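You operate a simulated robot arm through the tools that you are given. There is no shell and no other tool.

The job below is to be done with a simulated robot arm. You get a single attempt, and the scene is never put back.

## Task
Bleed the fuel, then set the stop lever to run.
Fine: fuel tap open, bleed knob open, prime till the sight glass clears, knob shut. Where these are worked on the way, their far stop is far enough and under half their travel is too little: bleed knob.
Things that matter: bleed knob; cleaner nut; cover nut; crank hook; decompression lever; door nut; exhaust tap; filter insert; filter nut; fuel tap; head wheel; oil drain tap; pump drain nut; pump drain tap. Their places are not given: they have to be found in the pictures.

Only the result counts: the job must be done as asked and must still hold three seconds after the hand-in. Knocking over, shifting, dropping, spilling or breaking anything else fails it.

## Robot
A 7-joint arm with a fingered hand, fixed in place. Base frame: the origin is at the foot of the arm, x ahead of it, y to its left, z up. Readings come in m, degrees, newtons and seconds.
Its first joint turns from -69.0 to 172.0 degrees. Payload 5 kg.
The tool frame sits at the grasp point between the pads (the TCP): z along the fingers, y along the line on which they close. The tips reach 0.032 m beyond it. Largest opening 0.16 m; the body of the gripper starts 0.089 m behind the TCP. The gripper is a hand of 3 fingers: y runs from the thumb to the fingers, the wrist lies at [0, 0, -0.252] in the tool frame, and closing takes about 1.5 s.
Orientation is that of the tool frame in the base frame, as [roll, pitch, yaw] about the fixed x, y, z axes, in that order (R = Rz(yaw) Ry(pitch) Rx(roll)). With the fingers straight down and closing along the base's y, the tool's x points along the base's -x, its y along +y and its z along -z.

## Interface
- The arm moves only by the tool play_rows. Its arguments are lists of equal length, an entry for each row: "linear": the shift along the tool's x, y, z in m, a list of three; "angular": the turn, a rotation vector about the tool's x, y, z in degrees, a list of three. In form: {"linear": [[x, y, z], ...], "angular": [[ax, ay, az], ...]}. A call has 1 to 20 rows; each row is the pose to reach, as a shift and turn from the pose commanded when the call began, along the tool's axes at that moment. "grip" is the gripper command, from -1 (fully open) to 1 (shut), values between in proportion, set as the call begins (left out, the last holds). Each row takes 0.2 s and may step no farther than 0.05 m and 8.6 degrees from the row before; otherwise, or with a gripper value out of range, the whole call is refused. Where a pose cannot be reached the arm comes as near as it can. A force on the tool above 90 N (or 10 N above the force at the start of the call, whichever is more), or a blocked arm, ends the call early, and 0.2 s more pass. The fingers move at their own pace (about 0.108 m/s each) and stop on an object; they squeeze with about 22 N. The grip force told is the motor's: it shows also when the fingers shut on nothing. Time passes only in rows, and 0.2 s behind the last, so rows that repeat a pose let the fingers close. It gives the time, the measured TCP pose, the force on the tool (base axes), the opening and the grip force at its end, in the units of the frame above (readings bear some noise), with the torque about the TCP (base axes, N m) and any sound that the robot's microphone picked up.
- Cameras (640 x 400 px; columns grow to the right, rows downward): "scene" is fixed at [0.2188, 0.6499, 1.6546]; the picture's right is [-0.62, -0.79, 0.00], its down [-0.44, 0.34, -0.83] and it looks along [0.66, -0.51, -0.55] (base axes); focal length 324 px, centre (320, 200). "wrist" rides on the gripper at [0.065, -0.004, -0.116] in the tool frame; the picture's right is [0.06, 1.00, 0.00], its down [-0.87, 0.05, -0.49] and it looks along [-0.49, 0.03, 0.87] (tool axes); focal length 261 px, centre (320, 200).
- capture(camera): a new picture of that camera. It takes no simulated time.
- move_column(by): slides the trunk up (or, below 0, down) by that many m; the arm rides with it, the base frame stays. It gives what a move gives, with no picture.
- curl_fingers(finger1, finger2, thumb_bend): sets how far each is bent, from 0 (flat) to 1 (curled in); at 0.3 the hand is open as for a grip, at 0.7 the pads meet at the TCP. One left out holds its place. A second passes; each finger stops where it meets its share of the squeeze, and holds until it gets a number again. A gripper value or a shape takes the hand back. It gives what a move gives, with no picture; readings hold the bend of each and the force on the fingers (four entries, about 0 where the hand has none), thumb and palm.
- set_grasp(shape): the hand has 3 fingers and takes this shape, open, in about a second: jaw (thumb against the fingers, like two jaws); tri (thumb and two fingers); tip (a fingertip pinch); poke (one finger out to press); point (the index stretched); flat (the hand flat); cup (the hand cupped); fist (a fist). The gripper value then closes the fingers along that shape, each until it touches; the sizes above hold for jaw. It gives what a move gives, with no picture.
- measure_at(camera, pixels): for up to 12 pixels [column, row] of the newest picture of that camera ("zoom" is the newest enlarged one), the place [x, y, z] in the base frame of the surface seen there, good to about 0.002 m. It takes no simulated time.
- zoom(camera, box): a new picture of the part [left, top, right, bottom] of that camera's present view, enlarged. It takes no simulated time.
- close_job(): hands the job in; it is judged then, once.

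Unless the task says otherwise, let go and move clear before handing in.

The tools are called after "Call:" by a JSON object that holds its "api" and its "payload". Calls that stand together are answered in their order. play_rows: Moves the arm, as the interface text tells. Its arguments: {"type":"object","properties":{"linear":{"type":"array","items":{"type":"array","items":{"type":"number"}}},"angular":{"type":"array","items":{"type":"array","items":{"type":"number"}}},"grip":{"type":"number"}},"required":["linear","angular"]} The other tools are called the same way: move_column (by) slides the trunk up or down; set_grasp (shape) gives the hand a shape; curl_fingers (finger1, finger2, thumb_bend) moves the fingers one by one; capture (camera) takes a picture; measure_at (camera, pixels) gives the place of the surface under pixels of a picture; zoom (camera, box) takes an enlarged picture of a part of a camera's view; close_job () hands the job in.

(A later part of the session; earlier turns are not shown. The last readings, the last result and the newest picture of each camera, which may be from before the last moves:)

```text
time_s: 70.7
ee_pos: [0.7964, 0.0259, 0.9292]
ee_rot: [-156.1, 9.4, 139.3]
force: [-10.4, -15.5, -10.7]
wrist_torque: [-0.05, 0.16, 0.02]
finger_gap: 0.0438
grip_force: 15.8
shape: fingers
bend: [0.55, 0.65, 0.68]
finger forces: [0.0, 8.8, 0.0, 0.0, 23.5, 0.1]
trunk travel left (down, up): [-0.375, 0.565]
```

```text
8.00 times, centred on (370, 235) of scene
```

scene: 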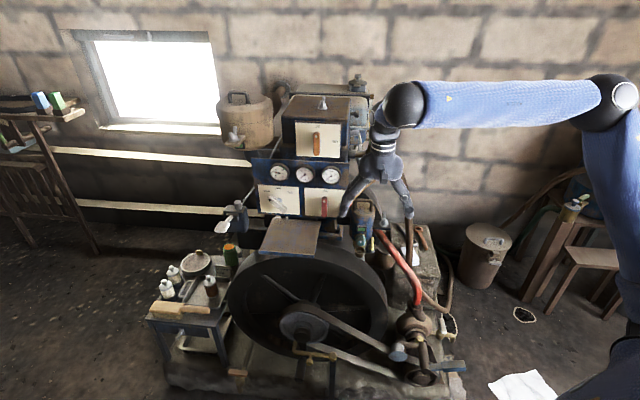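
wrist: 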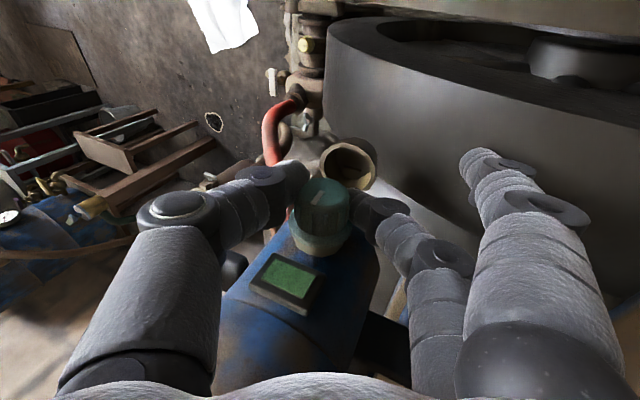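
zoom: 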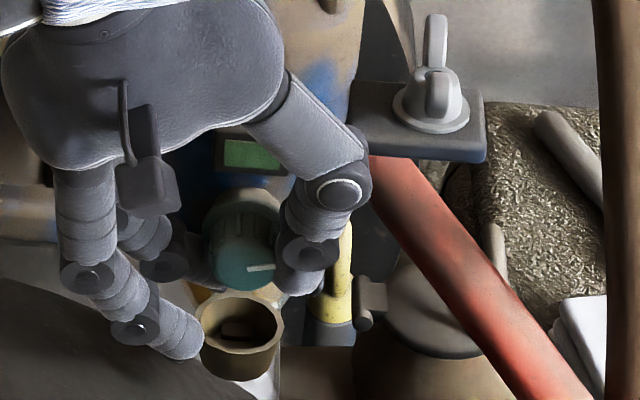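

The mark sits near 88°. Turning clockwise again with the fresh grip.

Call:
{"api": "play_rows", "payload": {"linear": [[0, -0.0011, 0.0001], [0, -0.0022, 0.0002], [0.0001, -0.0032, 0.0005], [0.0002, -0.0043, 0.0009], [0.0002, -0.0053, 0.0014], [0.0003, -0.0062, 0.002]], "angular": [[-5.91, 0, 1.04], [-11.82, 0, 2.09], [-17.73, 0, 3.13], [-23.64, 0, 4.18], [-29.55, 0, 5.22], [-35.46, 0, 6.26]]}}

Call:
{"api": "zoom", "payload": {"camera": "wrist", "box": [200, 100, 440, 300]}}

Call:
{"api": "zoom", "payload": {"camera": "scene", "box": [358, 228, 382, 248]}}

```text
time_s: 72.1
ee_pos: [0.7927, 0.0225, 0.9284]
ee_rot: [167.3, 9.9, 133.0]
force: [-10.8, -16.6, -14.2]
wrist_torque: [-0.25, 0.45, 0.03]
finger_gap: 0.0456
grip_force: 16.4
shape: fingers
bend: [0.55, 0.63, 0.68]
finger forces: [0.0, 9.5, 0.0, 0.1, 22.8, 0.0]
trunk travel left (down, up): [-0.375, 0.565]
```

```text
2.00 times, centred on (320, 200) of wrist
```

zoom: 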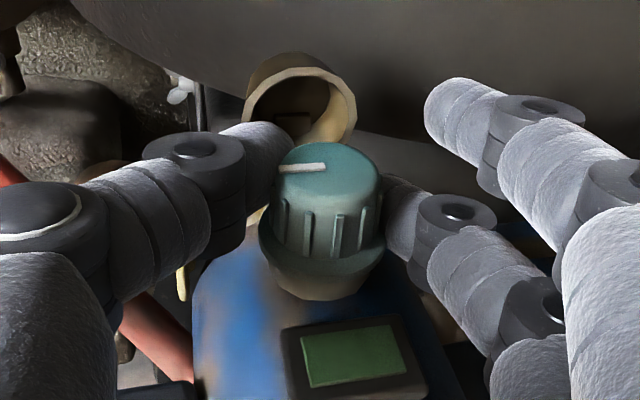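

```text
16.00 times, centred on (370, 238) of scene
```

zoom: 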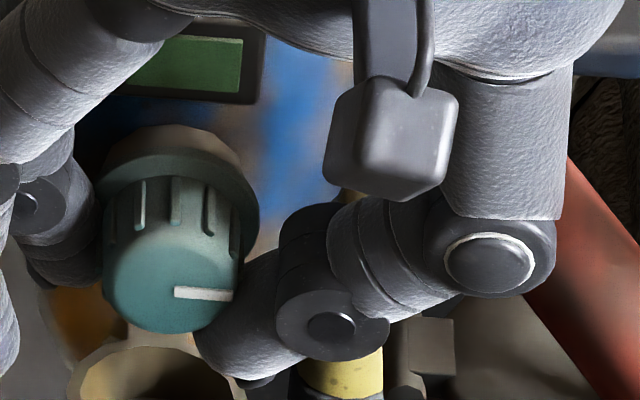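

The mark went only from about 79° to 89° while the hand turned 36° and the torque doubled to 0.5 N·m, which suggests a stop at 90°. I'll turn 12° more to confirm.

Call:
{"api": "play_rows", "payload": {"linear": [[0.0001, -0.0009, 0.0006], [0.0003, -0.0017, 0.0013]], "angular": [[-5.91, 0, 1.04], [-11.82, 0, 2.09]]}}

Call:
{"api": "zoom", "payload": {"camera": "scene", "box": [358, 228, 382, 248]}}

Call:
{"api": "zoom", "payload": {"camera": "wrist", "box": [200, 100, 440, 300]}}

```text
time_s: 72.7
ee_pos: [0.7915, 0.0216, 0.9283]
ee_rot: [155.3, 9.1, 131.1]
force: [-13.8, -15.7, -14.8]
wrist_torque: [-0.42, 0.65, 0.08]
finger_gap: 0.0451
grip_force: 18.6
shape: fingers
bend: [0.55, 0.63, 0.69]
finger forces: [0.0, 11.7, 0.1, 0.0, 24.8, 0.1]
trunk travel left (down, up): [-0.375, 0.565]
```

```text
16.00 times, centred on (370, 238) of scene
```

zoom: 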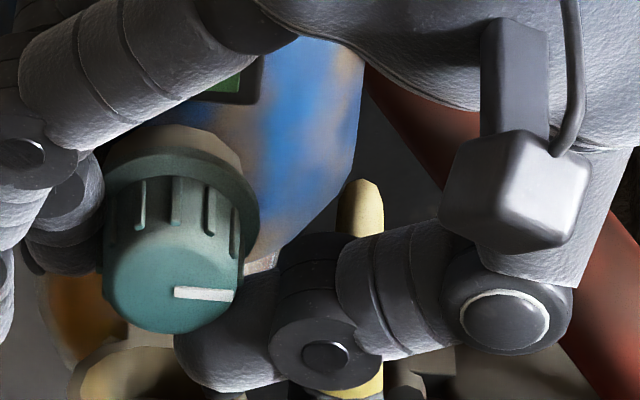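

```text
2.00 times, centred on (320, 200) of wrist
```

zoom: 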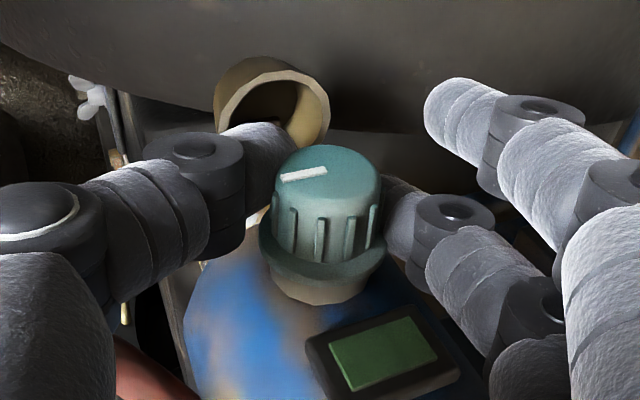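

The mark stays at 90° while the torque rises to 0.76 N·m: the knob is at its far stop, fully open. I'll let go, swing upright and lift clear.

Call:
{"api": "curl_fingers", "payload": {"finger1": 0.5, "finger2": 0.48, "thumb_bend": 0.46}}

Call:
{"api": "play_rows", "payload": {"linear": [[0, 0.0015, 0.0001], [0.0001, 0.0029, 0.0004], [0.0002, 0.0043, 0.0009], [0.0002, 0.0043, -0.02], [0.0002, 0.0043, -0.05], [0.0002, 0.0043, -0.09], [0.0002, 0.0043, -0.14]], "angular": [[7.88, 0, -1.39], [15.76, 0, -2.78], [23.64, 0, -4.18], [23.64, 0, -4.18], [23.64, 0, -4.18], [23.64, 0, -4.18], [23.64, 0, -4.18]]}}

Call:
{"api": "zoom", "payload": {"camera": "scene", "box": [340, 210, 400, 260]}}

Call:
{"api": "capture", "payload": {"camera": "wrist"}}

```text
time_s: 73.7
ee_pos: [0.7909, 0.0219, 0.9278]
ee_rot: [155.3, 9.4, 131.1]
force: [0.0, 0.3, -0.3]
wrist_torque: [0.0, 0.02, -0.04]
finger_gap: 0.0949
grip_force: 0.2
shape: fingers
bend: [0.5, 0.48, 0.46]
finger forces: [0.1, 0.1, 0.0, 0.0, 0.0, 0.0]
trunk travel left (down, up): [-0.375, 0.565]
```

```text
time_s: 75.3
ee_pos: [0.7347, 0.0014, 1.0573]
ee_rot: [179.5, 10.2, 135.1]
force: [-0.4, -0.7, -0.3]
wrist_torque: [0.03, -0.04, 0.05]
finger_gap: 0.0956
grip_force: 0.1
shape: fingers
bend: [0.5, 0.48, 0.46]
finger forces: [0.0, 0.1, 0.0, 0.1, 0.0, 0.1]
trunk travel left (down, up): [-0.375, 0.565]
```

```text
8.00 times, centred on (370, 235) of scene
```

zoom: 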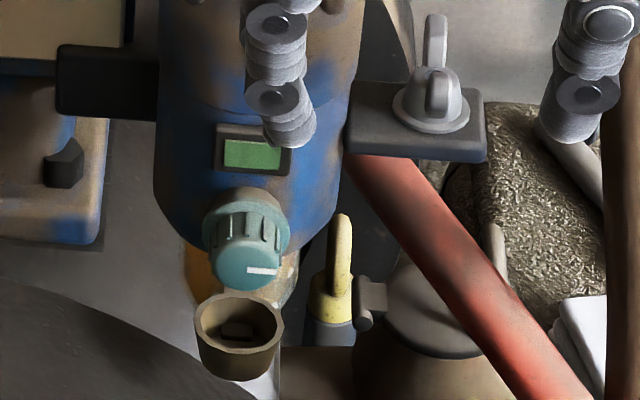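

```text
taken
```

wrist: 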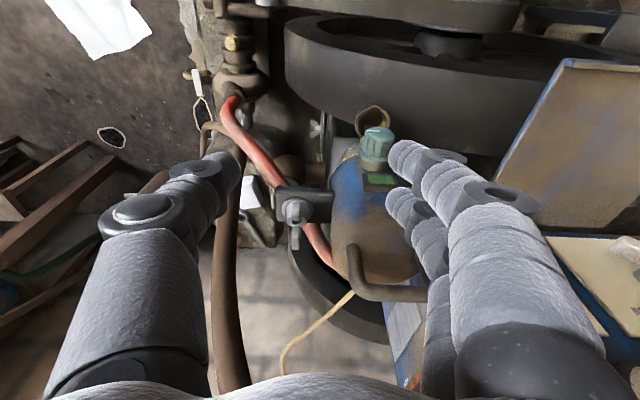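

The knob stays open at 90°. Next is the hand primer, the white paddle at about (1.10,0.385,0.97); I'll curl the fingers, keep the thumb straight as a presser, and swing round toward the paddle from the left.

Call:
{"api": "curl_fingers", "payload": {"finger1": 1.0, "finger2": 1.0, "thumb_bend": 0.25}}

Call:
{"api": "play_rows", "payload": {"linear": [[0.0132, 0.0352, -0.0142], [0.0263, 0.0703, -0.0283], [0.0395, 0.1055, -0.0425], [0.0526, 0.1406, -0.0567], [0.0658, 0.1758, -0.0708], [0.0789, 0.2109, -0.085], [0.0921, 0.2461, -0.0992], [0.1052, 0.2812, -0.1133], [0.1184, 0.3164, -0.1275], [0.1315, 0.3515, -0.1417], [0.1447, 0.3867, -0.1558], [0.1578, 0.4218, -0.17]], "angular": [[-2.5, -2.6, -4.8], [-4.9, -5.1, -9.6], [-7.4, -7.7, -14.4], [-9.9, -10.3, -19.2], [-12.3, -12.8, -24.0], [-14.8, -15.4, -28.8], [-17.3, -18.0, -33.6], [-19.7, -20.5, -38.4], [-22.2, -23.1, -43.2], [-24.7, -25.7, -48.0], [-27.1, -28.2, -52.8], [-29.58, -30.81, -57.56]]}}

Call:
{"api": "capture", "payload": {"camera": "scene"}}

Call:
{"api": "capture", "payload": {"camera": "wrist"}}

```text
time_s: 76.3
ee_pos: [0.7358, 0.0007, 1.0553]
ee_rot: [179.5, 10.2, 135.2]
force: [0.3, 0.6, 0.2]
wrist_torque: [0.0, 0.01, -0.01]
finger_gap: 0.0772
grip_force: 0.1
shape: fingers
bend: [1.0, 1.0, 0.25]
finger forces: [0.0, 0.1, 0.1, 0.0, 0.1, 0.0]
trunk travel left (down, up): [-0.375, 0.565]
```

```text
time_s: 78.9
ee_pos: [0.8996, 0.4344, 1.1968]
ee_rot: [-179.8, 45.0, -160.7]
force: [0.5, 0.1, 0.5]
wrist_torque: [-0.02, 0.02, -0.03]
finger_gap: 0.0771
grip_force: 0.0
shape: fingers
bend: [1.0, 1.0, 0.25]
finger forces: [0.0, 0.0, 0.0, 0.0, 0.0, 0.0]
trunk travel left (down, up): [-0.375, 0.565]
```

```text
taken
```

scene: 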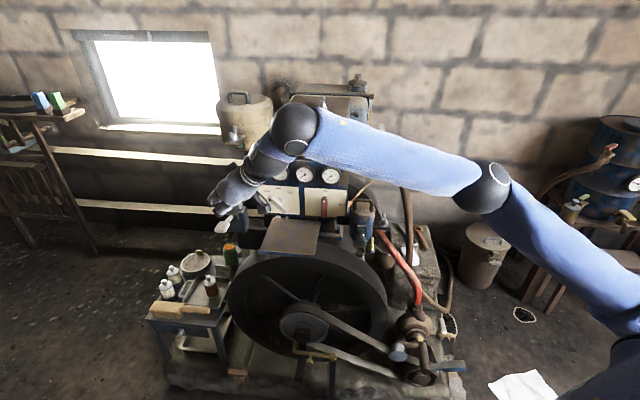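

```text
taken
```

wrist: 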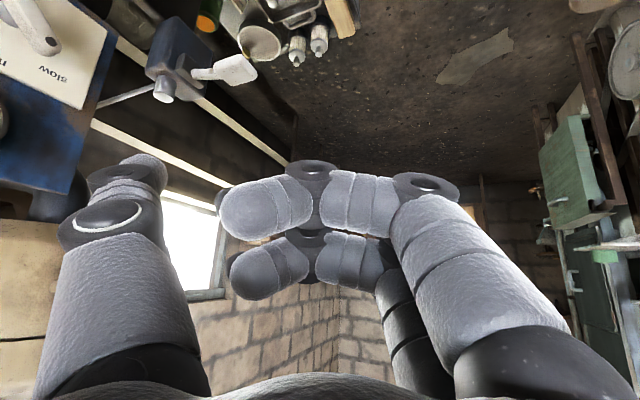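

The hand is at (0.90,0.434,1.197) and the paddle shows at wrist (232,70). I'll zoom in on the primer block.

Call:
{"api": "zoom", "payload": {"camera": "wrist", "box": [110, 0, 290, 120]}}

Call:
{"api": "measure_at", "payload": {"camera": "zoom", "pixels": [[420, 250], [440, 230], [490, 230], [450, 265], [340, 250], [300, 260], [260, 270], [190, 300], [120, 330], [200, 150], [480, 260], [400, 240]]}}

Call:
{"api": "zoom", "payload": {"camera": "scene", "box": [190, 140, 310, 250]}}

```text
3.33 times, centred on (200, 60) of wrist
```

zoom: 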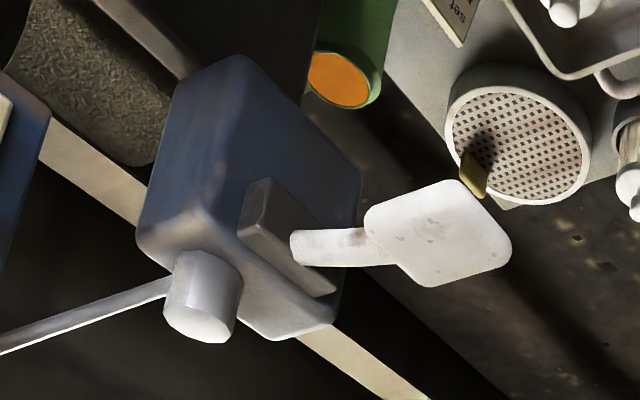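

```text
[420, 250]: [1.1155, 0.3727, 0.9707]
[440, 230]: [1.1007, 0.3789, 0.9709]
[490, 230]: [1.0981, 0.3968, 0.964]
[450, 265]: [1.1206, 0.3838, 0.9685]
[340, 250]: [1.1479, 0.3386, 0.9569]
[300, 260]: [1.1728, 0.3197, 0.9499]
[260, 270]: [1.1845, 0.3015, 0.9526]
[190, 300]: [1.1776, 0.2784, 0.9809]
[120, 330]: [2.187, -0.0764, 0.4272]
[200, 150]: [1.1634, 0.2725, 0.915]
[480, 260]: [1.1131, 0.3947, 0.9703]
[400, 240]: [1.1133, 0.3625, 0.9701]
```

```text
3.64 times, centred on (250, 195) of scene
```

zoom: 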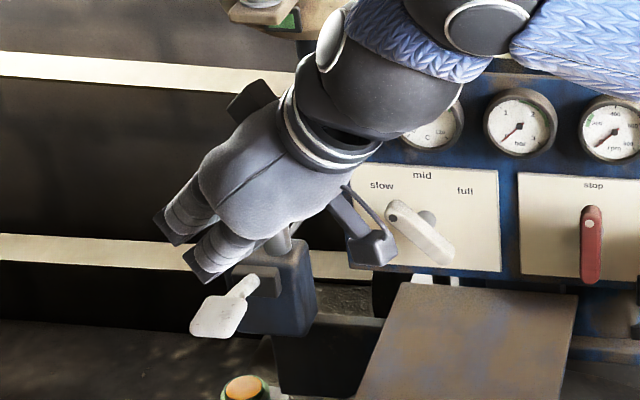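

The paddle's centre is at about (1.107,0.382,0.970). I'll measure the thumb tip so I can place it over the paddle.

Call:
{"api": "measure_at", "payload": {"camera": "wrist", "pixels": [[145, 158], [150, 165], [140, 162], [160, 175], [130, 170], [155, 160], [165, 185], [120, 170]]}}

```text
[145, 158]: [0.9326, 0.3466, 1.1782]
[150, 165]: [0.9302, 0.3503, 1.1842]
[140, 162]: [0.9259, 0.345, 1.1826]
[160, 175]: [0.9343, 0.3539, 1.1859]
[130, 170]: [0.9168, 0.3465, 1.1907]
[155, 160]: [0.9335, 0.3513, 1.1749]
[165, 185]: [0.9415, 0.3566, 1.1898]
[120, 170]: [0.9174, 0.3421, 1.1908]
```

The thumb tip's centre is about TCP + (0.041,-0.083,-0.011). I'll bring it to 5 cm above the paddle.

Call:
{"api": "play_rows", "payload": {"linear": [[-0.0013, -0.0041, 0.0451], [-0.0025, -0.0082, 0.0901], [-0.0038, -0.0124, 0.1352], [-0.005, -0.0165, 0.1802], [-0.0063, -0.0206, 0.2253]], "angular": [[0, 0, 0], [0, 0, 0], [0, 0, 0], [0, 0, 0], [0, 0, 0]]}}

Call:
{"api": "capture", "payload": {"camera": "wrist"}}

Call:
{"api": "zoom", "payload": {"camera": "scene", "box": [190, 160, 280, 250]}}

```text
time_s: 80.1
ee_pos: [1.0147, 0.4294, 1.0465]
ee_rot: [-180.0, 45.4, -160.7]
force: [-1.8, -0.4, 0.7]
wrist_torque: [-0.04, 0.02, -0.01]
finger_gap: 0.0772
grip_force: 0.0
shape: fingers
bend: [1.0, 1.0, 0.25]
finger forces: [0.1, 0.1, 0.0, 0.1, 0.0, 0.1]
out of reach, approached as far as the arm can: row 2, 3, 4, 5
trunk travel left (down, up): [-0.375, 0.565]
```

```text
taken
```

wrist: 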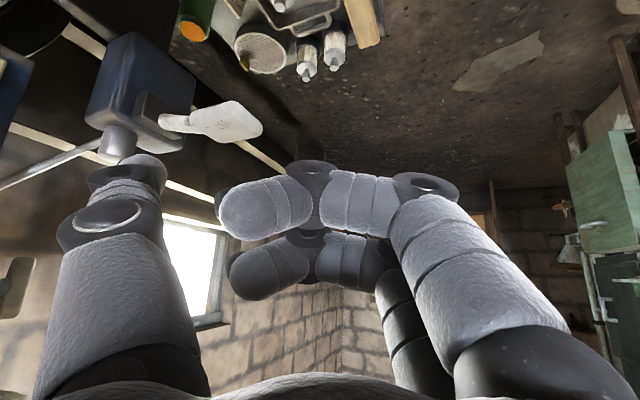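

```text
4.44 times, centred on (235, 205) of scene
```

zoom: 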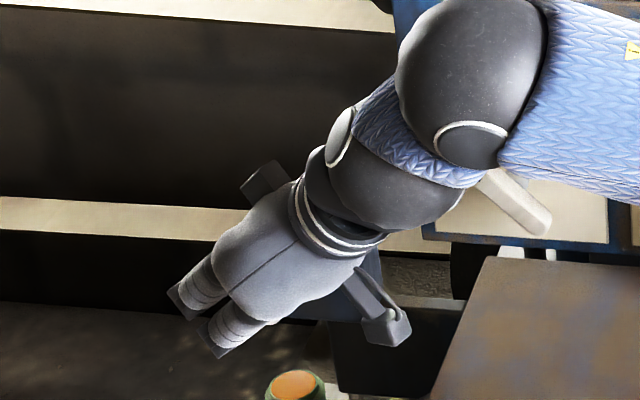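

The arm fell 5 cm short at (1.015,0.429,1.047) because the shoulder is now low. I'll draw back, raise the trunk by 0.3 and come in again with a flatter tool.

Call:
{"api": "play_rows", "payload": {"linear": [[0, 0, -0.05], [0, 0, -0.1], [0, 0, -0.15], [0, 0, -0.2]], "angular": [[0, 0, 0], [0, 0, 0], [0, 0, 0], [0, 0, 0]]}}

Call:
{"api": "move_column", "payload": {"by": 0.2}}

Call:
{"api": "capture", "payload": {"camera": "scene"}}

```text
time_s: 81.1
ee_pos: [0.8823, 0.3804, 1.1853]
ee_rot: [-179.9, 45.2, -160.8]
force: [-0.8, -0.6, -0.3]
wrist_torque: [0.0, 0.02, -0.02]
finger_gap: 0.0776
grip_force: 0.0
shape: fingers
bend: [1.0, 1.0, 0.25]
finger forces: [0.0, 0.1, 0.1, 0.0, 0.0, 0.0]
trunk travel left (down, up): [-0.375, 0.565]
```

```text
time_s: 83.2
ee_pos: [0.8843, 0.381, 1.3842]
ee_rot: [-180.0, 45.0, -160.9]
force: [0.5, 0.2, -0.2]
wrist_torque: [0.01, 0.03, 0.0]
finger_gap: 0.0774
grip_force: 0.1
shape: fingers
bend: [1.0, 1.0, 0.25]
finger forces: [0.1, 0.0, 0.0, 0.0, 0.0, 0.0]
trunk travel left (down, up): [-0.575, 0.365]
```

```text
taken
```

scene: 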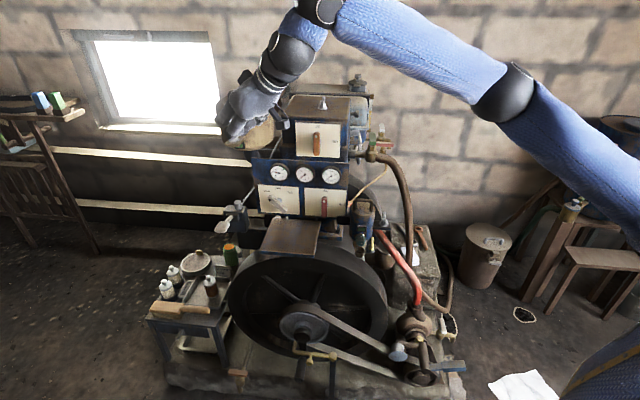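

The trunk is at -0.05 now. I'll flatten the tool by 15° and move down toward the paddle in two steps.

Call:
{"api": "play_rows", "payload": {"linear": [[0.018, 0.0057, 0.0372], [0.0359, 0.0114, 0.0744], [0.0539, 0.0171, 0.1116], [0.0719, 0.0228, 0.1488], [0.0898, 0.0285, 0.186], [0.1078, 0.0342, 0.2232]], "angular": [[0, -2.5, 0], [0, -5, 0], [0, -7.5, 0], [0, -10, 0], [0, -12.5, 0], [0, -15, 0]]}}

Call:
{"api": "capture", "payload": {"camera": "wrist"}}

Call:
{"api": "capture", "payload": {"camera": "scene"}}

```text
time_s: 84.7
ee_pos: [0.9509, 0.4392, 1.1507]
ee_rot: [179.9, 60.1, -161.0]
force: [-0.1, 0.3, 0.2]
wrist_torque: [-0.01, 0.0, 0.02]
finger_gap: 0.0773
grip_force: 0.1
shape: fingers
bend: [1.0, 1.0, 0.25]
finger forces: [0.1, 0.0, 0.0, 0.1, 0.0, 0.1]
trunk travel left (down, up): [-0.575, 0.365]
```

```text
taken
```

wrist: 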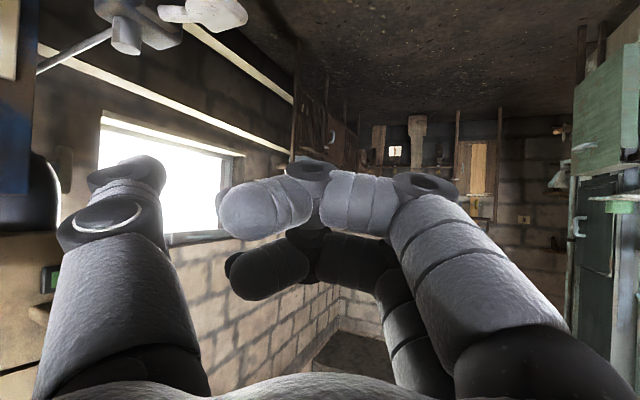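

```text
taken
```

scene: 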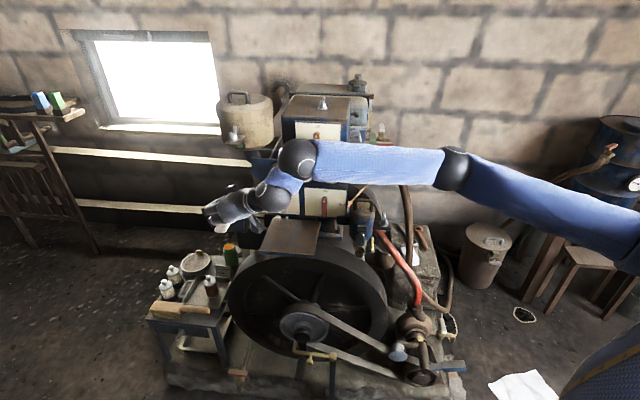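

The arm reached (0.951,0.439,1.151) easily. Now I'll bring the thumb tip to about 4 cm above the paddle.

Call:
{"api": "play_rows", "payload": {"linear": [[0.0122, -0.0019, 0.0392], [0.0245, -0.0038, 0.0784], [0.0367, -0.0057, 0.1175], [0.0489, -0.0076, 0.1567]], "angular": [[0, 0, 0], [0, 0, 0], [0, 0, 0], [0, 0, 0]]}}

Call:
{"api": "capture", "payload": {"camera": "wrist"}}

Call:
{"api": "zoom", "payload": {"camera": "scene", "box": [190, 180, 280, 250]}}

```text
time_s: 85.7
ee_pos: [1.0583, 0.467, 1.0303]
ee_rot: [-179.8, 60.0, -160.7]
force: [0.2, 1.0, 1.2]
wrist_torque: [-0.02, 0.01, -0.04]
finger_gap: 0.0774
grip_force: 0.0
shape: fingers
bend: [1.0, 1.0, 0.25]
finger forces: [0.0, 0.0, 0.0, 0.0, 0.0, 0.0]
trunk travel left (down, up): [-0.575, 0.365]
```

```text
taken
```

wrist: 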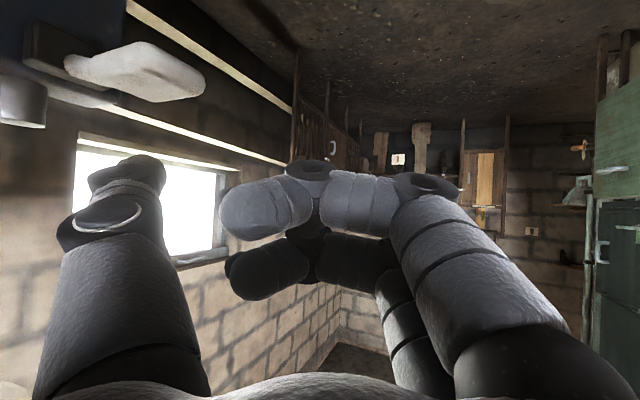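

```text
5.71 times, centred on (235, 215) of scene
```

zoom: 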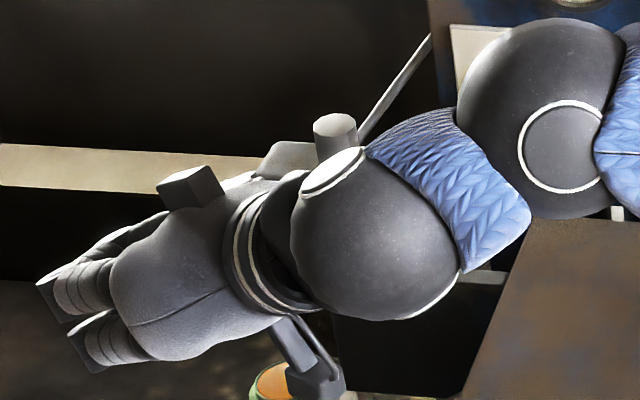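

The thumb (128,165) is right over the paddle (135,70) in this upside-down view. I'll lower it to first touch.

Call:
{"api": "play_rows", "payload": {"linear": [[0.013, 0, 0.0075], [0.026, 0, 0.015], [0.0346, 0, 0.02], [0.0407, 0, 0.0235]], "angular": [[0, 0, 0], [0, 0, 0], [0, 0, 0], [0, 0, 0]]}}

Call:
{"api": "capture", "payload": {"camera": "wrist"}}

```text
time_s: 86.7
ee_pos: [1.0575, 0.4663, 0.9829]
ee_rot: [-180.0, 60.0, -160.7]
force: [-1.3, -0.4, 1.7]
wrist_torque: [-0.09, -0.05, -0.03]
finger_gap: 0.0774
grip_force: 0.8
shape: fingers
bend: [1.0, 1.0, 0.25]
finger forces: [0.0, 0.1, 0.0, 0.1, 1.2, 0.0]
trunk travel left (down, up): [-0.575, 0.365]
```

```text
taken
```

wrist: 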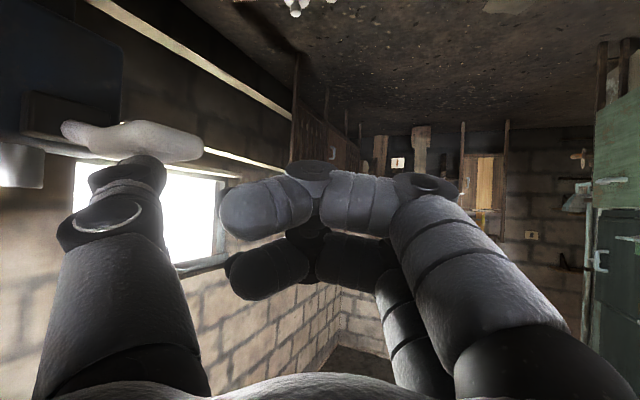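

The thumb touches the paddle (1.2 N). I'll press it down 4 cm and watch the force and the microphone.

Call:
{"api": "play_rows", "payload": {"linear": [[0.0087, 0, 0.005], [0.0173, 0, 0.01], [0.026, 0, 0.015], [0.0346, 0, 0.02]], "angular": [[0, 0, 0], [0, 0, 0], [0, 0, 0], [0, 0, 0]]}}

Call:
{"api": "capture", "payload": {"camera": "wrist"}}

Call:
{"api": "zoom", "payload": {"camera": "scene", "box": [345, 215, 395, 255]}}

```text
time_s: 87.7
ee_pos: [1.0587, 0.4674, 0.9416]
ee_rot: [-179.9, 60.0, -160.8]
force: [-0.9, 1.0, 3.4]
wrist_torque: [-0.33, -0.17, 0.03]
finger_gap: 0.0777
grip_force: 2.0
shape: fingers
bend: [1.0, 1.0, 0.25]
finger forces: [0.1, 0.1, 0.0, 0.0, 3.0, 0.0]
trunk travel left (down, up): [-0.575, 0.365]
```

```text
taken
```

wrist: 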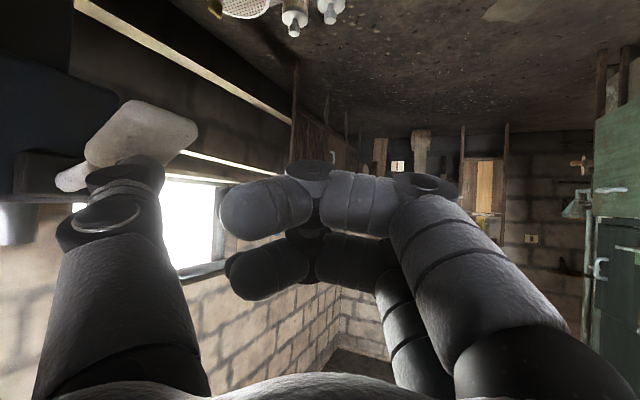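

```text
10.00 times, centred on (370, 235) of scene
```

zoom: 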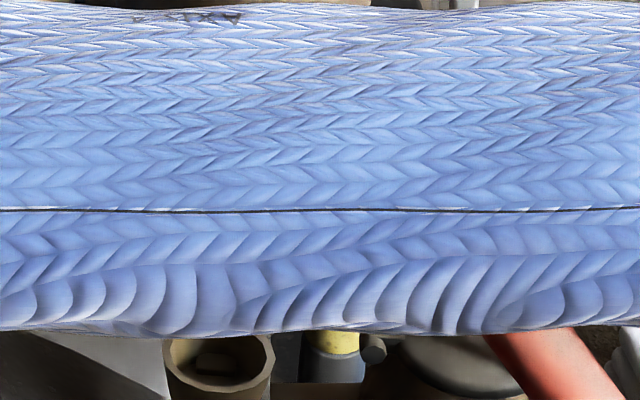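

The paddle tilts down under the thumb with a light spring force of 3 N. I'll press a little further to find its bottom stop.

Call:
{"api": "play_rows", "payload": {"linear": [[0.0087, 0, 0.005], [0.0173, 0, 0.01], [0.026, 0, 0.015]], "angular": [[0, 0, 0], [0, 0, 0], [0, 0, 0]]}}

Call:
{"api": "capture", "payload": {"camera": "wrist"}}

```text
time_s: 88.5
ee_pos: [1.0507, 0.4735, 0.9299]
ee_rot: [-179.9, 60.9, -160.3]
force: [-17.2, 22.6, 75.8]
wrist_torque: [-7.23, -3.8, -0.55]
finger_gap: 0.0781
grip_force: 39.4
shape: fingers
bend: [1.0, 1.0, 0.25]
finger forces: [0.0, 0.1, 0.0, 0.1, 79.9, 0.0]
trunk travel left (down, up): [-0.575, 0.365]
```

```text
taken
```

wrist: 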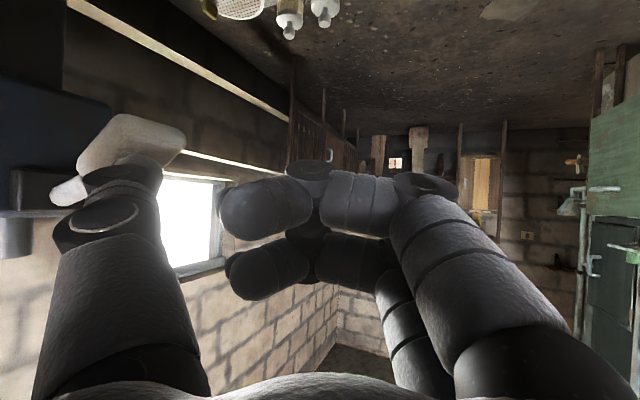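

The bottom stop is at about TCP z 0.937 (76 N when over-pressed, so I'll stay above that). I'll raise the thumb to see whether the paddle springs back.

Call:
{"api": "play_rows", "payload": {"linear": [[-0.026, 0, -0.015], [-0.05, 0, -0.0289], [-0.0753, 0, -0.0435]], "angular": [[0, 0, 0], [0, 0, 0], [0, 0, 0]]}}

Call:
{"api": "capture", "payload": {"camera": "wrist"}}

```text
time_s: 89.2
ee_pos: [1.0586, 0.4668, 0.9963]
ee_rot: [-179.8, 59.8, -160.7]
force: [0.6, -0.5, -0.4]
wrist_torque: [-0.01, 0.01, -0.02]
finger_gap: 0.0774
grip_force: 0.0
shape: fingers
bend: [1.0, 1.0, 0.25]
finger forces: [0.0, 0.0, 0.1, 0.0, 0.0, 0.0]
trunk travel left (down, up): [-0.575, 0.365]
```

```text
taken
```

wrist: 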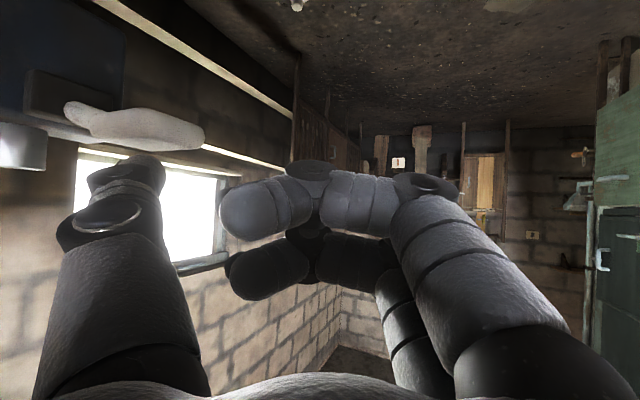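

The paddle springs back by itself, so it is the hand primer. I'll give it five measured strokes, then check the sight glass.

Call:
{"api": "play_rows", "payload": {"linear": [[0.0303, 0, 0.0175], [0.0537, 0, 0.031], [0.026, 0, 0.015], [0, 0, 0], [0.0303, 0, 0.0175], [0.0537, 0, 0.031], [0.026, 0, 0.015], [0, 0, 0], [0.0303, 0, 0.0175], [0.0537, 0, 0.031], [0.026, 0, 0.015], [0, 0, 0], [0.0303, 0, 0.0175], [0.0537, 0, 0.031], [0.026, 0, 0.015], [0, 0, 0], [0.0303, 0, 0.0175], [0.0537, 0, 0.031], [0.026, 0, 0.015], [0, 0, 0]], "angular": [[0, 0, 0], [0, 0, 0], [0, 0, 0], [0, 0, 0], [0, 0, 0], [0, 0, 0], [0, 0, 0], [0, 0, 0], [0, 0, 0], [0, 0, 0], [0, 0, 0], [0, 0, 0], [0, 0, 0], [0, 0, 0], [0, 0, 0], [0, 0, 0], [0, 0, 0], [0, 0, 0], [0, 0, 0], [0, 0, 0]]}}

Call:
{"api": "capture", "payload": {"camera": "scene"}}

```text
time_s: 93.5
ee_pos: [1.0576, 0.4686, 0.9987]
ee_rot: [-179.9, 60.0, -160.9]
force: [-0.1, 0.3, -0.3]
wrist_torque: [-0.01, -0.01, 0.04]
finger_gap: 0.0773
grip_force: 0.0
shape: fingers
bend: [1.0, 1.0, 0.25]
finger forces: [0.0, 0.0, 0.0, 0.1, 0.0, 0.0]
trunk travel left (down, up): [-0.575, 0.365]
```

```text
taken
```

scene: 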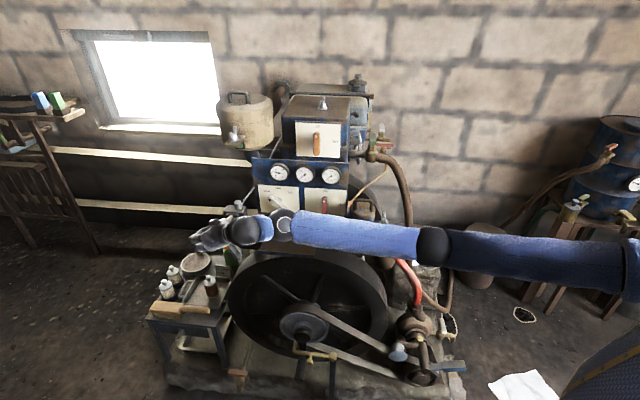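

The forearm hides the filter. I'll raise the hand 0.16 m to uncover the sight glass and look.

Call:
{"api": "play_rows", "payload": {"linear": [[-0.0346, 0, -0.02], [-0.0693, 0, -0.04], [-0.1039, 0, -0.06], [-0.1386, 0, -0.08]], "angular": [[0, 0, 0], [0, 0, 0], [0, 0, 0], [0, 0, 0]]}}

Call:
{"api": "zoom", "payload": {"camera": "scene", "box": [340, 190, 400, 260]}}

Call:
{"api": "zoom", "payload": {"camera": "scene", "box": [354, 232, 382, 252]}}

```text
time_s: 94.5
ee_pos: [1.0579, 0.4686, 1.16]
ee_rot: [-179.8, 60.1, -160.9]
force: [-0.9, 0.2, 0.4]
wrist_torque: [-0.02, 0.0, 0.01]
finger_gap: 0.0772
grip_force: 0.1
shape: fingers
bend: [1.0, 1.0, 0.25]
finger forces: [0.1, 0.0, 0.1, 0.0, 0.0, 0.1]
trunk travel left (down, up): [-0.575, 0.365]
```

```text
5.71 times, centred on (370, 225) of scene
```

zoom: 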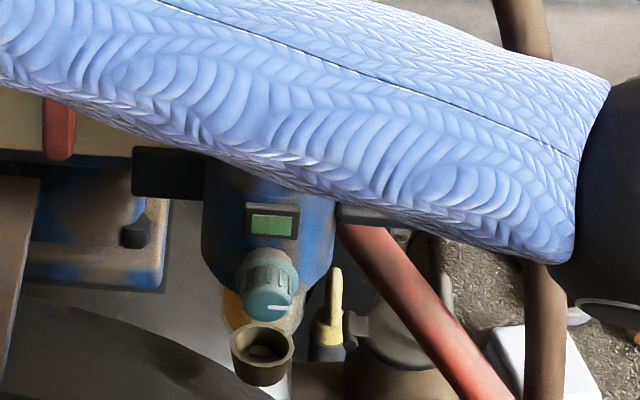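

```text
16.00 times, centred on (368, 242) of scene
```

zoom: 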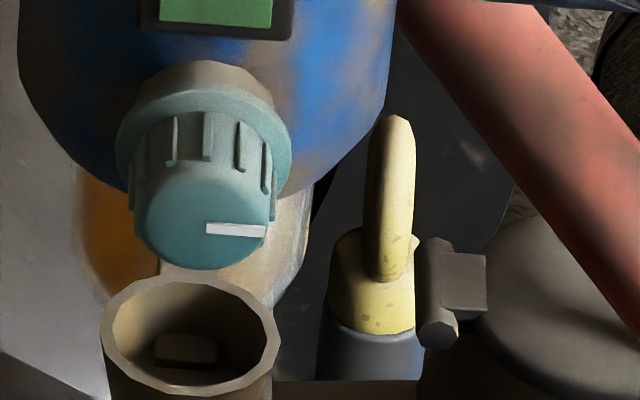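

The right edge of the bowl showed white bubbles before and now looks plain. I'll zoom further on it to be sure.

Call:
{"api": "zoom", "payload": {"camera": "scene", "box": [358, 232, 376, 246]}}

Call:
{"api": "zoom", "payload": {"camera": "scene", "box": [368, 236, 376, 246]}}

Call:
{"api": "capture", "payload": {"camera": "wrist"}}

```text
16.00 times, centred on (367, 239) of scene
```

zoom: 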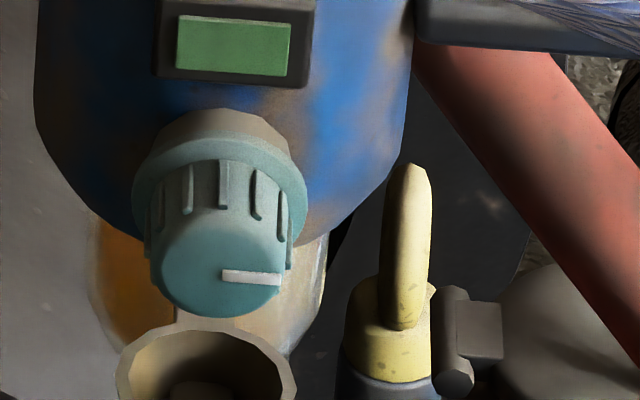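

```text
16.00 times, centred on (372, 241) of scene
```

zoom: 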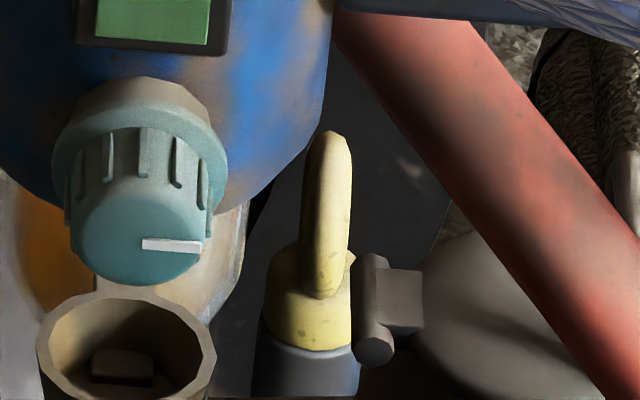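

```text
taken
```

wrist: 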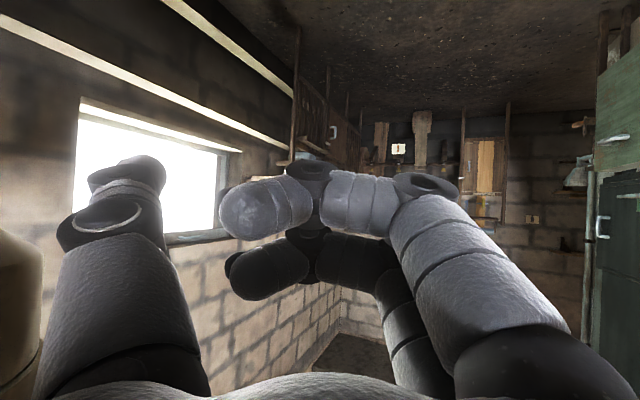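

The bubbles seem gone from the visible part of the bowl. I'll go back to the knob, where the wrist camera can see the whole glass, before shutting it.

Call:
{"api": "play_rows", "payload": {"linear": [[0, 0, -0.045], [0, 0, -0.09], [0, 0, -0.135], [0, 0, -0.18], [0.0195, -0.0232, -0.2038], [0.039, -0.0463, -0.2276], [0.0585, -0.0695, -0.2513], [0.078, -0.0926, -0.2751], [0.0975, -0.1158, -0.2989], [0.117, -0.1389, -0.3227], [0.1365, -0.1621, -0.3465], [0.156, -0.1852, -0.3702], [0.1755, -0.2084, -0.394], [0.195, -0.2315, -0.4178]], "angular": [[0, 0, 0], [0, 0, 0], [0, 0, 0], [0, 0, 0], [3.8, 4.5, 5.4], [7.6, 8.9, 10.8], [11.4, 13.4, 16.2], [15.1, 17.8, 21.6], [18.9, 22.3, 27.0], [22.7, 26.7, 32.4], [26.5, 31.2, 37.8], [30.3, 35.6, 43.2], [34.1, 40.1, 48.6], [37.85, 44.55, 54.05]]}}

Call:
{"api": "capture", "payload": {"camera": "scene"}}

Call:
{"api": "capture", "payload": {"camera": "wrist"}}

```text
time_s: 97.5
ee_pos: [1.0185, 0.1912, 1.0372]
ee_rot: [178.6, 12.4, 137.8]
force: [-0.1, -0.3, 1.0]
wrist_torque: [0.05, -0.02, 0.0]
finger_gap: 0.0773
grip_force: 0.0
shape: fingers
bend: [1.0, 1.0, 0.25]
finger forces: [0.1, 0.0, 0.0, 0.0, 0.0, 0.0]
out of reach, approached as far as the arm can: row 8, 9, 10, 11, 12, 13, 14
trunk travel left (down, up): [-0.575, 0.365]
```

```text
taken
```

scene: 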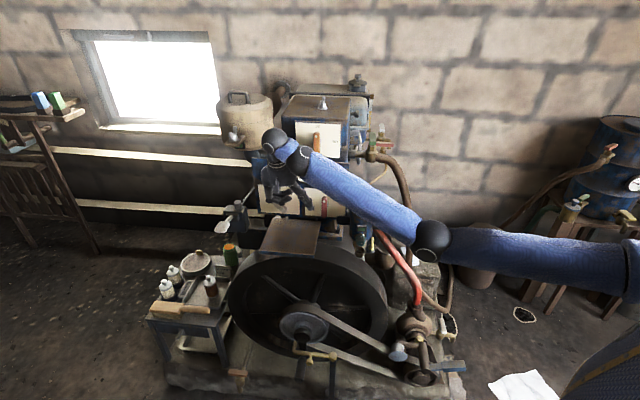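

```text
taken
```

wrist: 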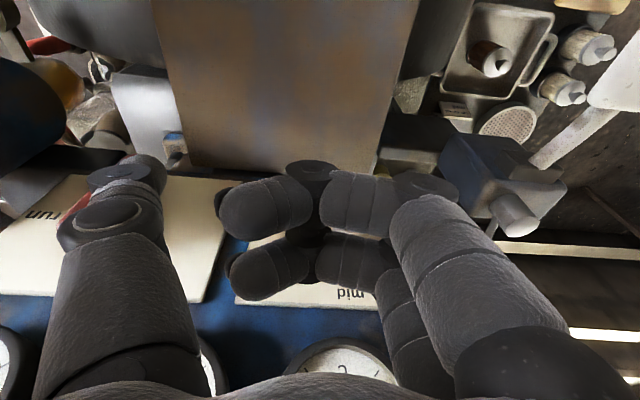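

The arm drifted and stopped at (1.019,0.191,1.037), right in front of the panel, with no force on it. I'll back straight out from the panel and up at once.

Call:
{"api": "play_rows", "payload": {"linear": [[0.02, 0, -0.005], [0.05, 0, -0.02], [0.09, 0, -0.04], [0.13, 0, -0.06]], "angular": [[0, 0, 0], [0, 0, 0], [0, 0, 0], [0, 0, 0]]}}

Call:
{"api": "capture", "payload": {"camera": "scene"}}

Call:
{"api": "zoom", "payload": {"camera": "scene", "box": [230, 100, 370, 230]}}

```text
time_s: 98.5
ee_pos: [0.9952, 0.2459, 1.0406]
ee_rot: [178.4, 12.5, 137.8]
force: [-0.1, 0.0, -0.5]
wrist_torque: [0.02, -0.03, 0.01]
finger_gap: 0.0773
grip_force: 0.0
shape: fingers
bend: [1.0, 1.0, 0.25]
finger forces: [0.0, 0.0, 0.0, 0.1, 0.0, 0.1]
out of reach, approached as far as the arm can: row 1, 2, 3, 4
trunk travel left (down, up): [-0.575, 0.365]
```

```text
taken
```

scene: 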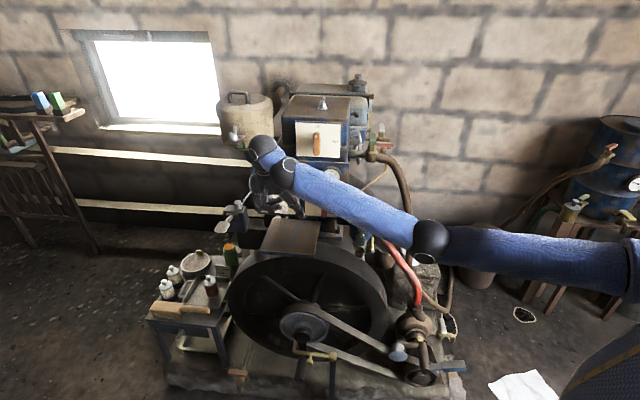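

```text
3.08 times, centred on (300, 165) of scene
```

zoom: 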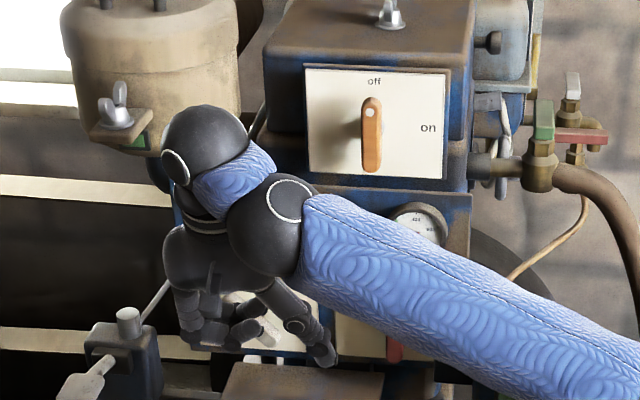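

The wrist is at its bend limit with the hand pointing down at this trunk height. I'll turn the tool back to its forward-pointing pose while drawing away from the panel.

Call:
{"api": "play_rows", "payload": {"linear": [[0.0224, -0.0025, -0.0219], [0.0449, -0.0051, -0.0438], [0.0628, -0.0071, -0.0613], [0.0807, -0.0091, -0.0788], [0.0957, -0.0108, -0.0934], [0.1106, -0.0125, -0.108], [0.1226, -0.0139, -0.1196], [0.1346, -0.0152, -0.1313], [0.1435, -0.0162, -0.1401], [0.1495, -0.0169, -0.1459]], "angular": [[-3.8, -4.5, -5.4], [-7.6, -8.9, -10.8], [-11.4, -13.4, -16.2], [-15.1, -17.8, -21.6], [-18.9, -22.3, -27.0], [-22.7, -26.7, -32.4], [-26.5, -31.2, -37.8], [-30.3, -35.6, -43.2], [-34.1, -40.1, -48.6], [-37.85, -44.55, -54.05]]}}

Call:
{"api": "capture", "payload": {"camera": "scene"}}

Call:
{"api": "zoom", "payload": {"camera": "scene", "box": [230, 100, 370, 230]}}

```text
time_s: 100.7
ee_pos: [0.8489, 0.3507, 1.1542]
ee_rot: [-176.6, 62.2, -154.7]
force: [0.1, 0.6, 0.4]
wrist_torque: [0.01, -0.02, -0.02]
finger_gap: 0.0771
grip_force: 0.1
shape: fingers
bend: [1.0, 1.0, 0.25]
finger forces: [0.0, 0.0, 0.1, 0.0, 0.0, 0.1]
trunk travel left (down, up): [-0.575, 0.365]
```

```text
taken
```

scene: 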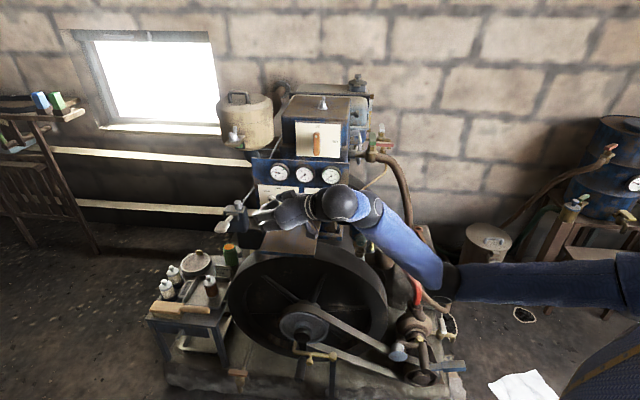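

```text
3.08 times, centred on (300, 165) of scene
```

zoom: 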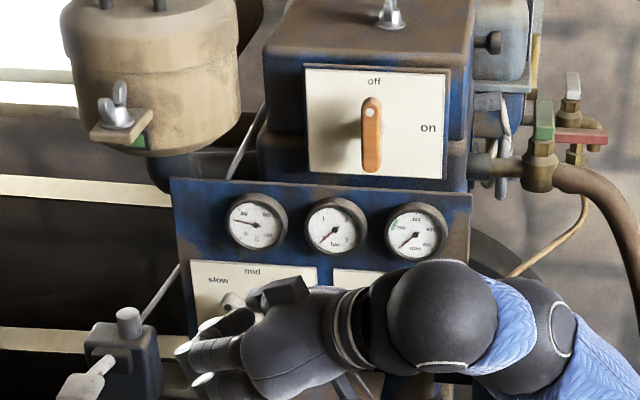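

The hand is out at (0.849,0.351,1.154), but the elbow hangs low now. I'll measure where the forearm lies relative to the filter before moving on.

Call:
{"api": "measure_at", "payload": {"camera": "scene", "pixels": [[448, 278], [430, 262], [410, 250], [390, 235], [375, 225], [345, 203], [470, 275], [520, 280], [600, 285], [400, 290], [355, 240], [330, 215]]}}

```text
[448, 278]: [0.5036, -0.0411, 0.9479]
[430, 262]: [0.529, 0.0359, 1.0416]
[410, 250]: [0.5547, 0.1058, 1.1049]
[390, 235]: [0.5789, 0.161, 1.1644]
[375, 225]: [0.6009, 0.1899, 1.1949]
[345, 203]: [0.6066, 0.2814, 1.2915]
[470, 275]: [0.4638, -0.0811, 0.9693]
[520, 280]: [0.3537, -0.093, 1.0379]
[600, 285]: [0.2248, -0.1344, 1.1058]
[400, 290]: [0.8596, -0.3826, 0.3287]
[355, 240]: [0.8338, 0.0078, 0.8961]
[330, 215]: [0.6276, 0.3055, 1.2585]
```

The elbow is down at (0.50,-0.04,0.95), well clear of the filter, but that shape cannot point the hand down at this trunk height. I'll raise the trunk so the forearm comes in from above again.

Call:
{"api": "move_column", "payload": {"by": 0.3}}

Call:
{"api": "capture", "payload": {"camera": "scene"}}

```text
time_s: 103.7
ee_pos: [0.8496, 0.35, 1.4529]
ee_rot: [-176.5, 62.2, -154.9]
force: [-1.1, -0.1, 0.1]
wrist_torque: [0.0, -0.01, -0.01]
finger_gap: 0.0775
grip_force: 0.0
shape: fingers
bend: [1.0, 1.0, 0.25]
finger forces: [0.2, 0.0, 0.0, 0.0, 0.0, 0.0]
trunk travel left (down, up): [-0.875, 0.065]
```

```text
taken
```

scene: 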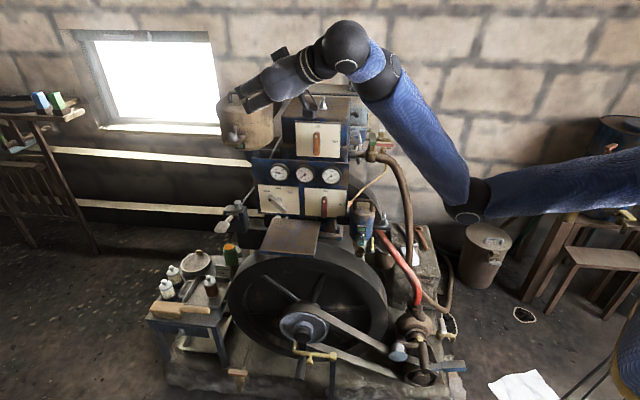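

The elbow still hangs low, but with the shoulder high the hand has room. I'll bring the hand back toward the robot and lower, keeping its orientation, and check how the arm settles.

Call:
{"api": "play_rows", "payload": {"linear": [[0.0398, -0.0099, -0.0136], [0.0795, -0.0199, -0.0272], [0.1193, -0.0298, -0.0408], [0.1591, -0.0398, -0.0543], [0.1989, -0.0497, -0.0679], [0.2386, -0.0597, -0.0815], [0.2784, -0.0696, -0.0951]], "angular": [[0, 0, 0], [0, 0, 0], [0, 0, 0], [0, 0, 0], [0, 0, 0], [0, 0, 0], [0, 0, 0]]}}

Call:
{"api": "capture", "payload": {"camera": "scene"}}

Call:
{"api": "capture", "payload": {"camera": "wrist"}}

```text
time_s: 105.2
ee_pos: [0.6785, 0.1997, 1.2547]
ee_rot: [-176.8, 62.2, -155.0]
force: [0.7, -0.3, -1.1]
wrist_torque: [0.01, -0.01, 0.0]
finger_gap: 0.0775
grip_force: 0.1
shape: fingers
bend: [1.0, 1.0, 0.25]
finger forces: [0.0, 0.0, 0.1, 0.0, 0.1, 0.0]
trunk travel left (down, up): [-0.875, 0.065]
```

```text
taken
```

scene: 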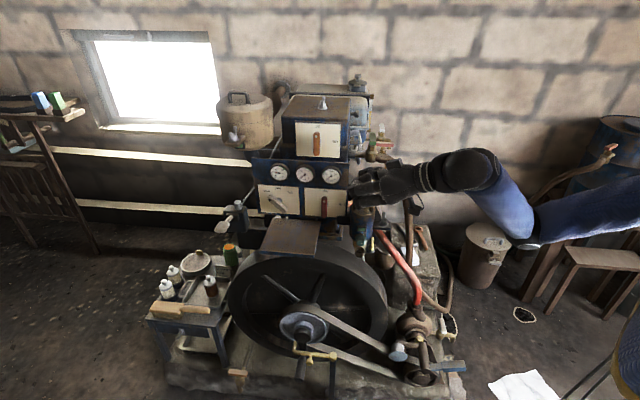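

```text
taken
```

wrist: 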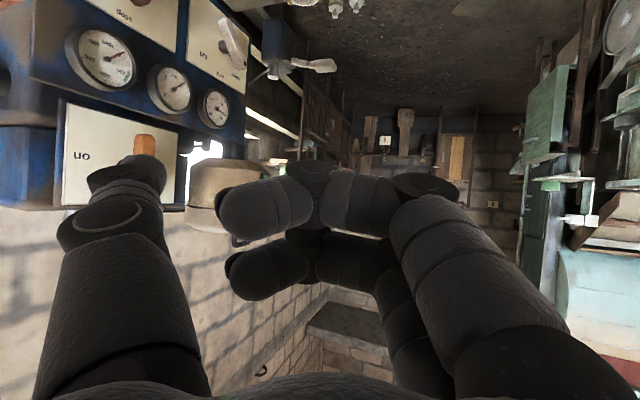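

The hand is at (0.679,0.200,1.255). I'll turn toward the downward pose for the knob in two halves, checking after the first.

Call:
{"api": "play_rows", "payload": {"linear": [[0.0079, -0.0087, 0.0043], [0.0158, -0.0175, 0.0085], [0.0237, -0.0262, 0.0128], [0.0316, -0.035, 0.0171], [0.0395, -0.0437, 0.0213], [0.0474, -0.0525, 0.0256]], "angular": [[3.3, 3.9, 4.7], [6.6, 7.8, 9.5], [9.9, 11.7, 14.2], [13.2, 15.6, 18.9], [16.5, 19.5, 23.7], [19.8, 23.45, 28.4]]}}

Call:
{"api": "capture", "payload": {"camera": "scene"}}

Call:
{"api": "capture", "payload": {"camera": "wrist"}}

```text
time_s: 106.7
ee_pos: [0.7168, 0.1223, 1.1737]
ee_rot: [171.0, 35.9, 163.4]
force: [0.1, -0.2, -0.4]
wrist_torque: [0.04, 0.02, 0.0]
finger_gap: 0.0773
grip_force: 0.1
shape: fingers
bend: [1.0, 1.0, 0.25]
finger forces: [0.0, 0.1, 0.0, 0.1, 0.1, 0.1]
out of reach, approached as far as the arm can: row 6
trunk travel left (down, up): [-0.875, 0.065]
```

```text
taken
```

scene: 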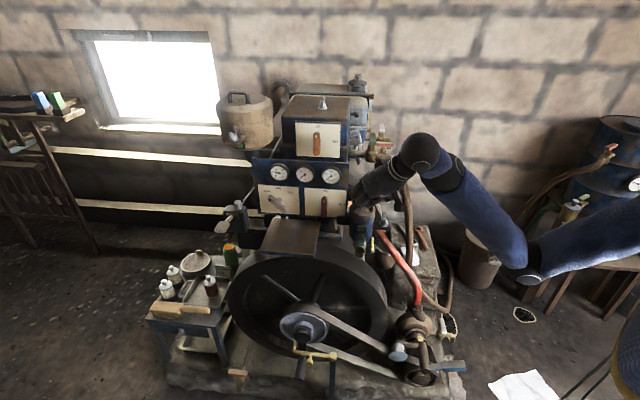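

```text
taken
```

wrist: 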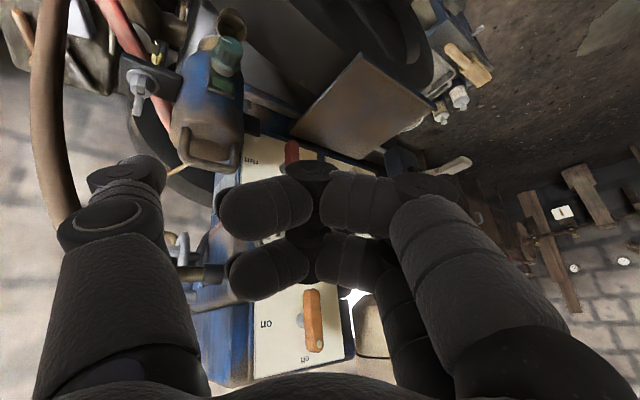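

The elbow stays down and the wrist is limited again. I'll measure the arm's links to work out how to swing the elbow back up.

Call:
{"api": "measure_at", "payload": {"camera": "scene", "pixels": [[525, 262], [560, 250], [600, 228], [635, 208], [500, 240], [470, 205], [445, 180], [420, 155], [385, 185], [610, 250], [638, 235], [630, 370]]}}

```text
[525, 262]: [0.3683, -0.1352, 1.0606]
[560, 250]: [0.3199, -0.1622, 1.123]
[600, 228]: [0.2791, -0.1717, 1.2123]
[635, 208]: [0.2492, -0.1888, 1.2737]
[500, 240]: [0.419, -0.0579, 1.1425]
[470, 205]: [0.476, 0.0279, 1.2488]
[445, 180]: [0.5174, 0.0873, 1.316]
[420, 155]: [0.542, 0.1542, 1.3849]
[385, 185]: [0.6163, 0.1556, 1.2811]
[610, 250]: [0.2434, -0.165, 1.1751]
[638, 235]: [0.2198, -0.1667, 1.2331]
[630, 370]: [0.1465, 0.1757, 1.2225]
```

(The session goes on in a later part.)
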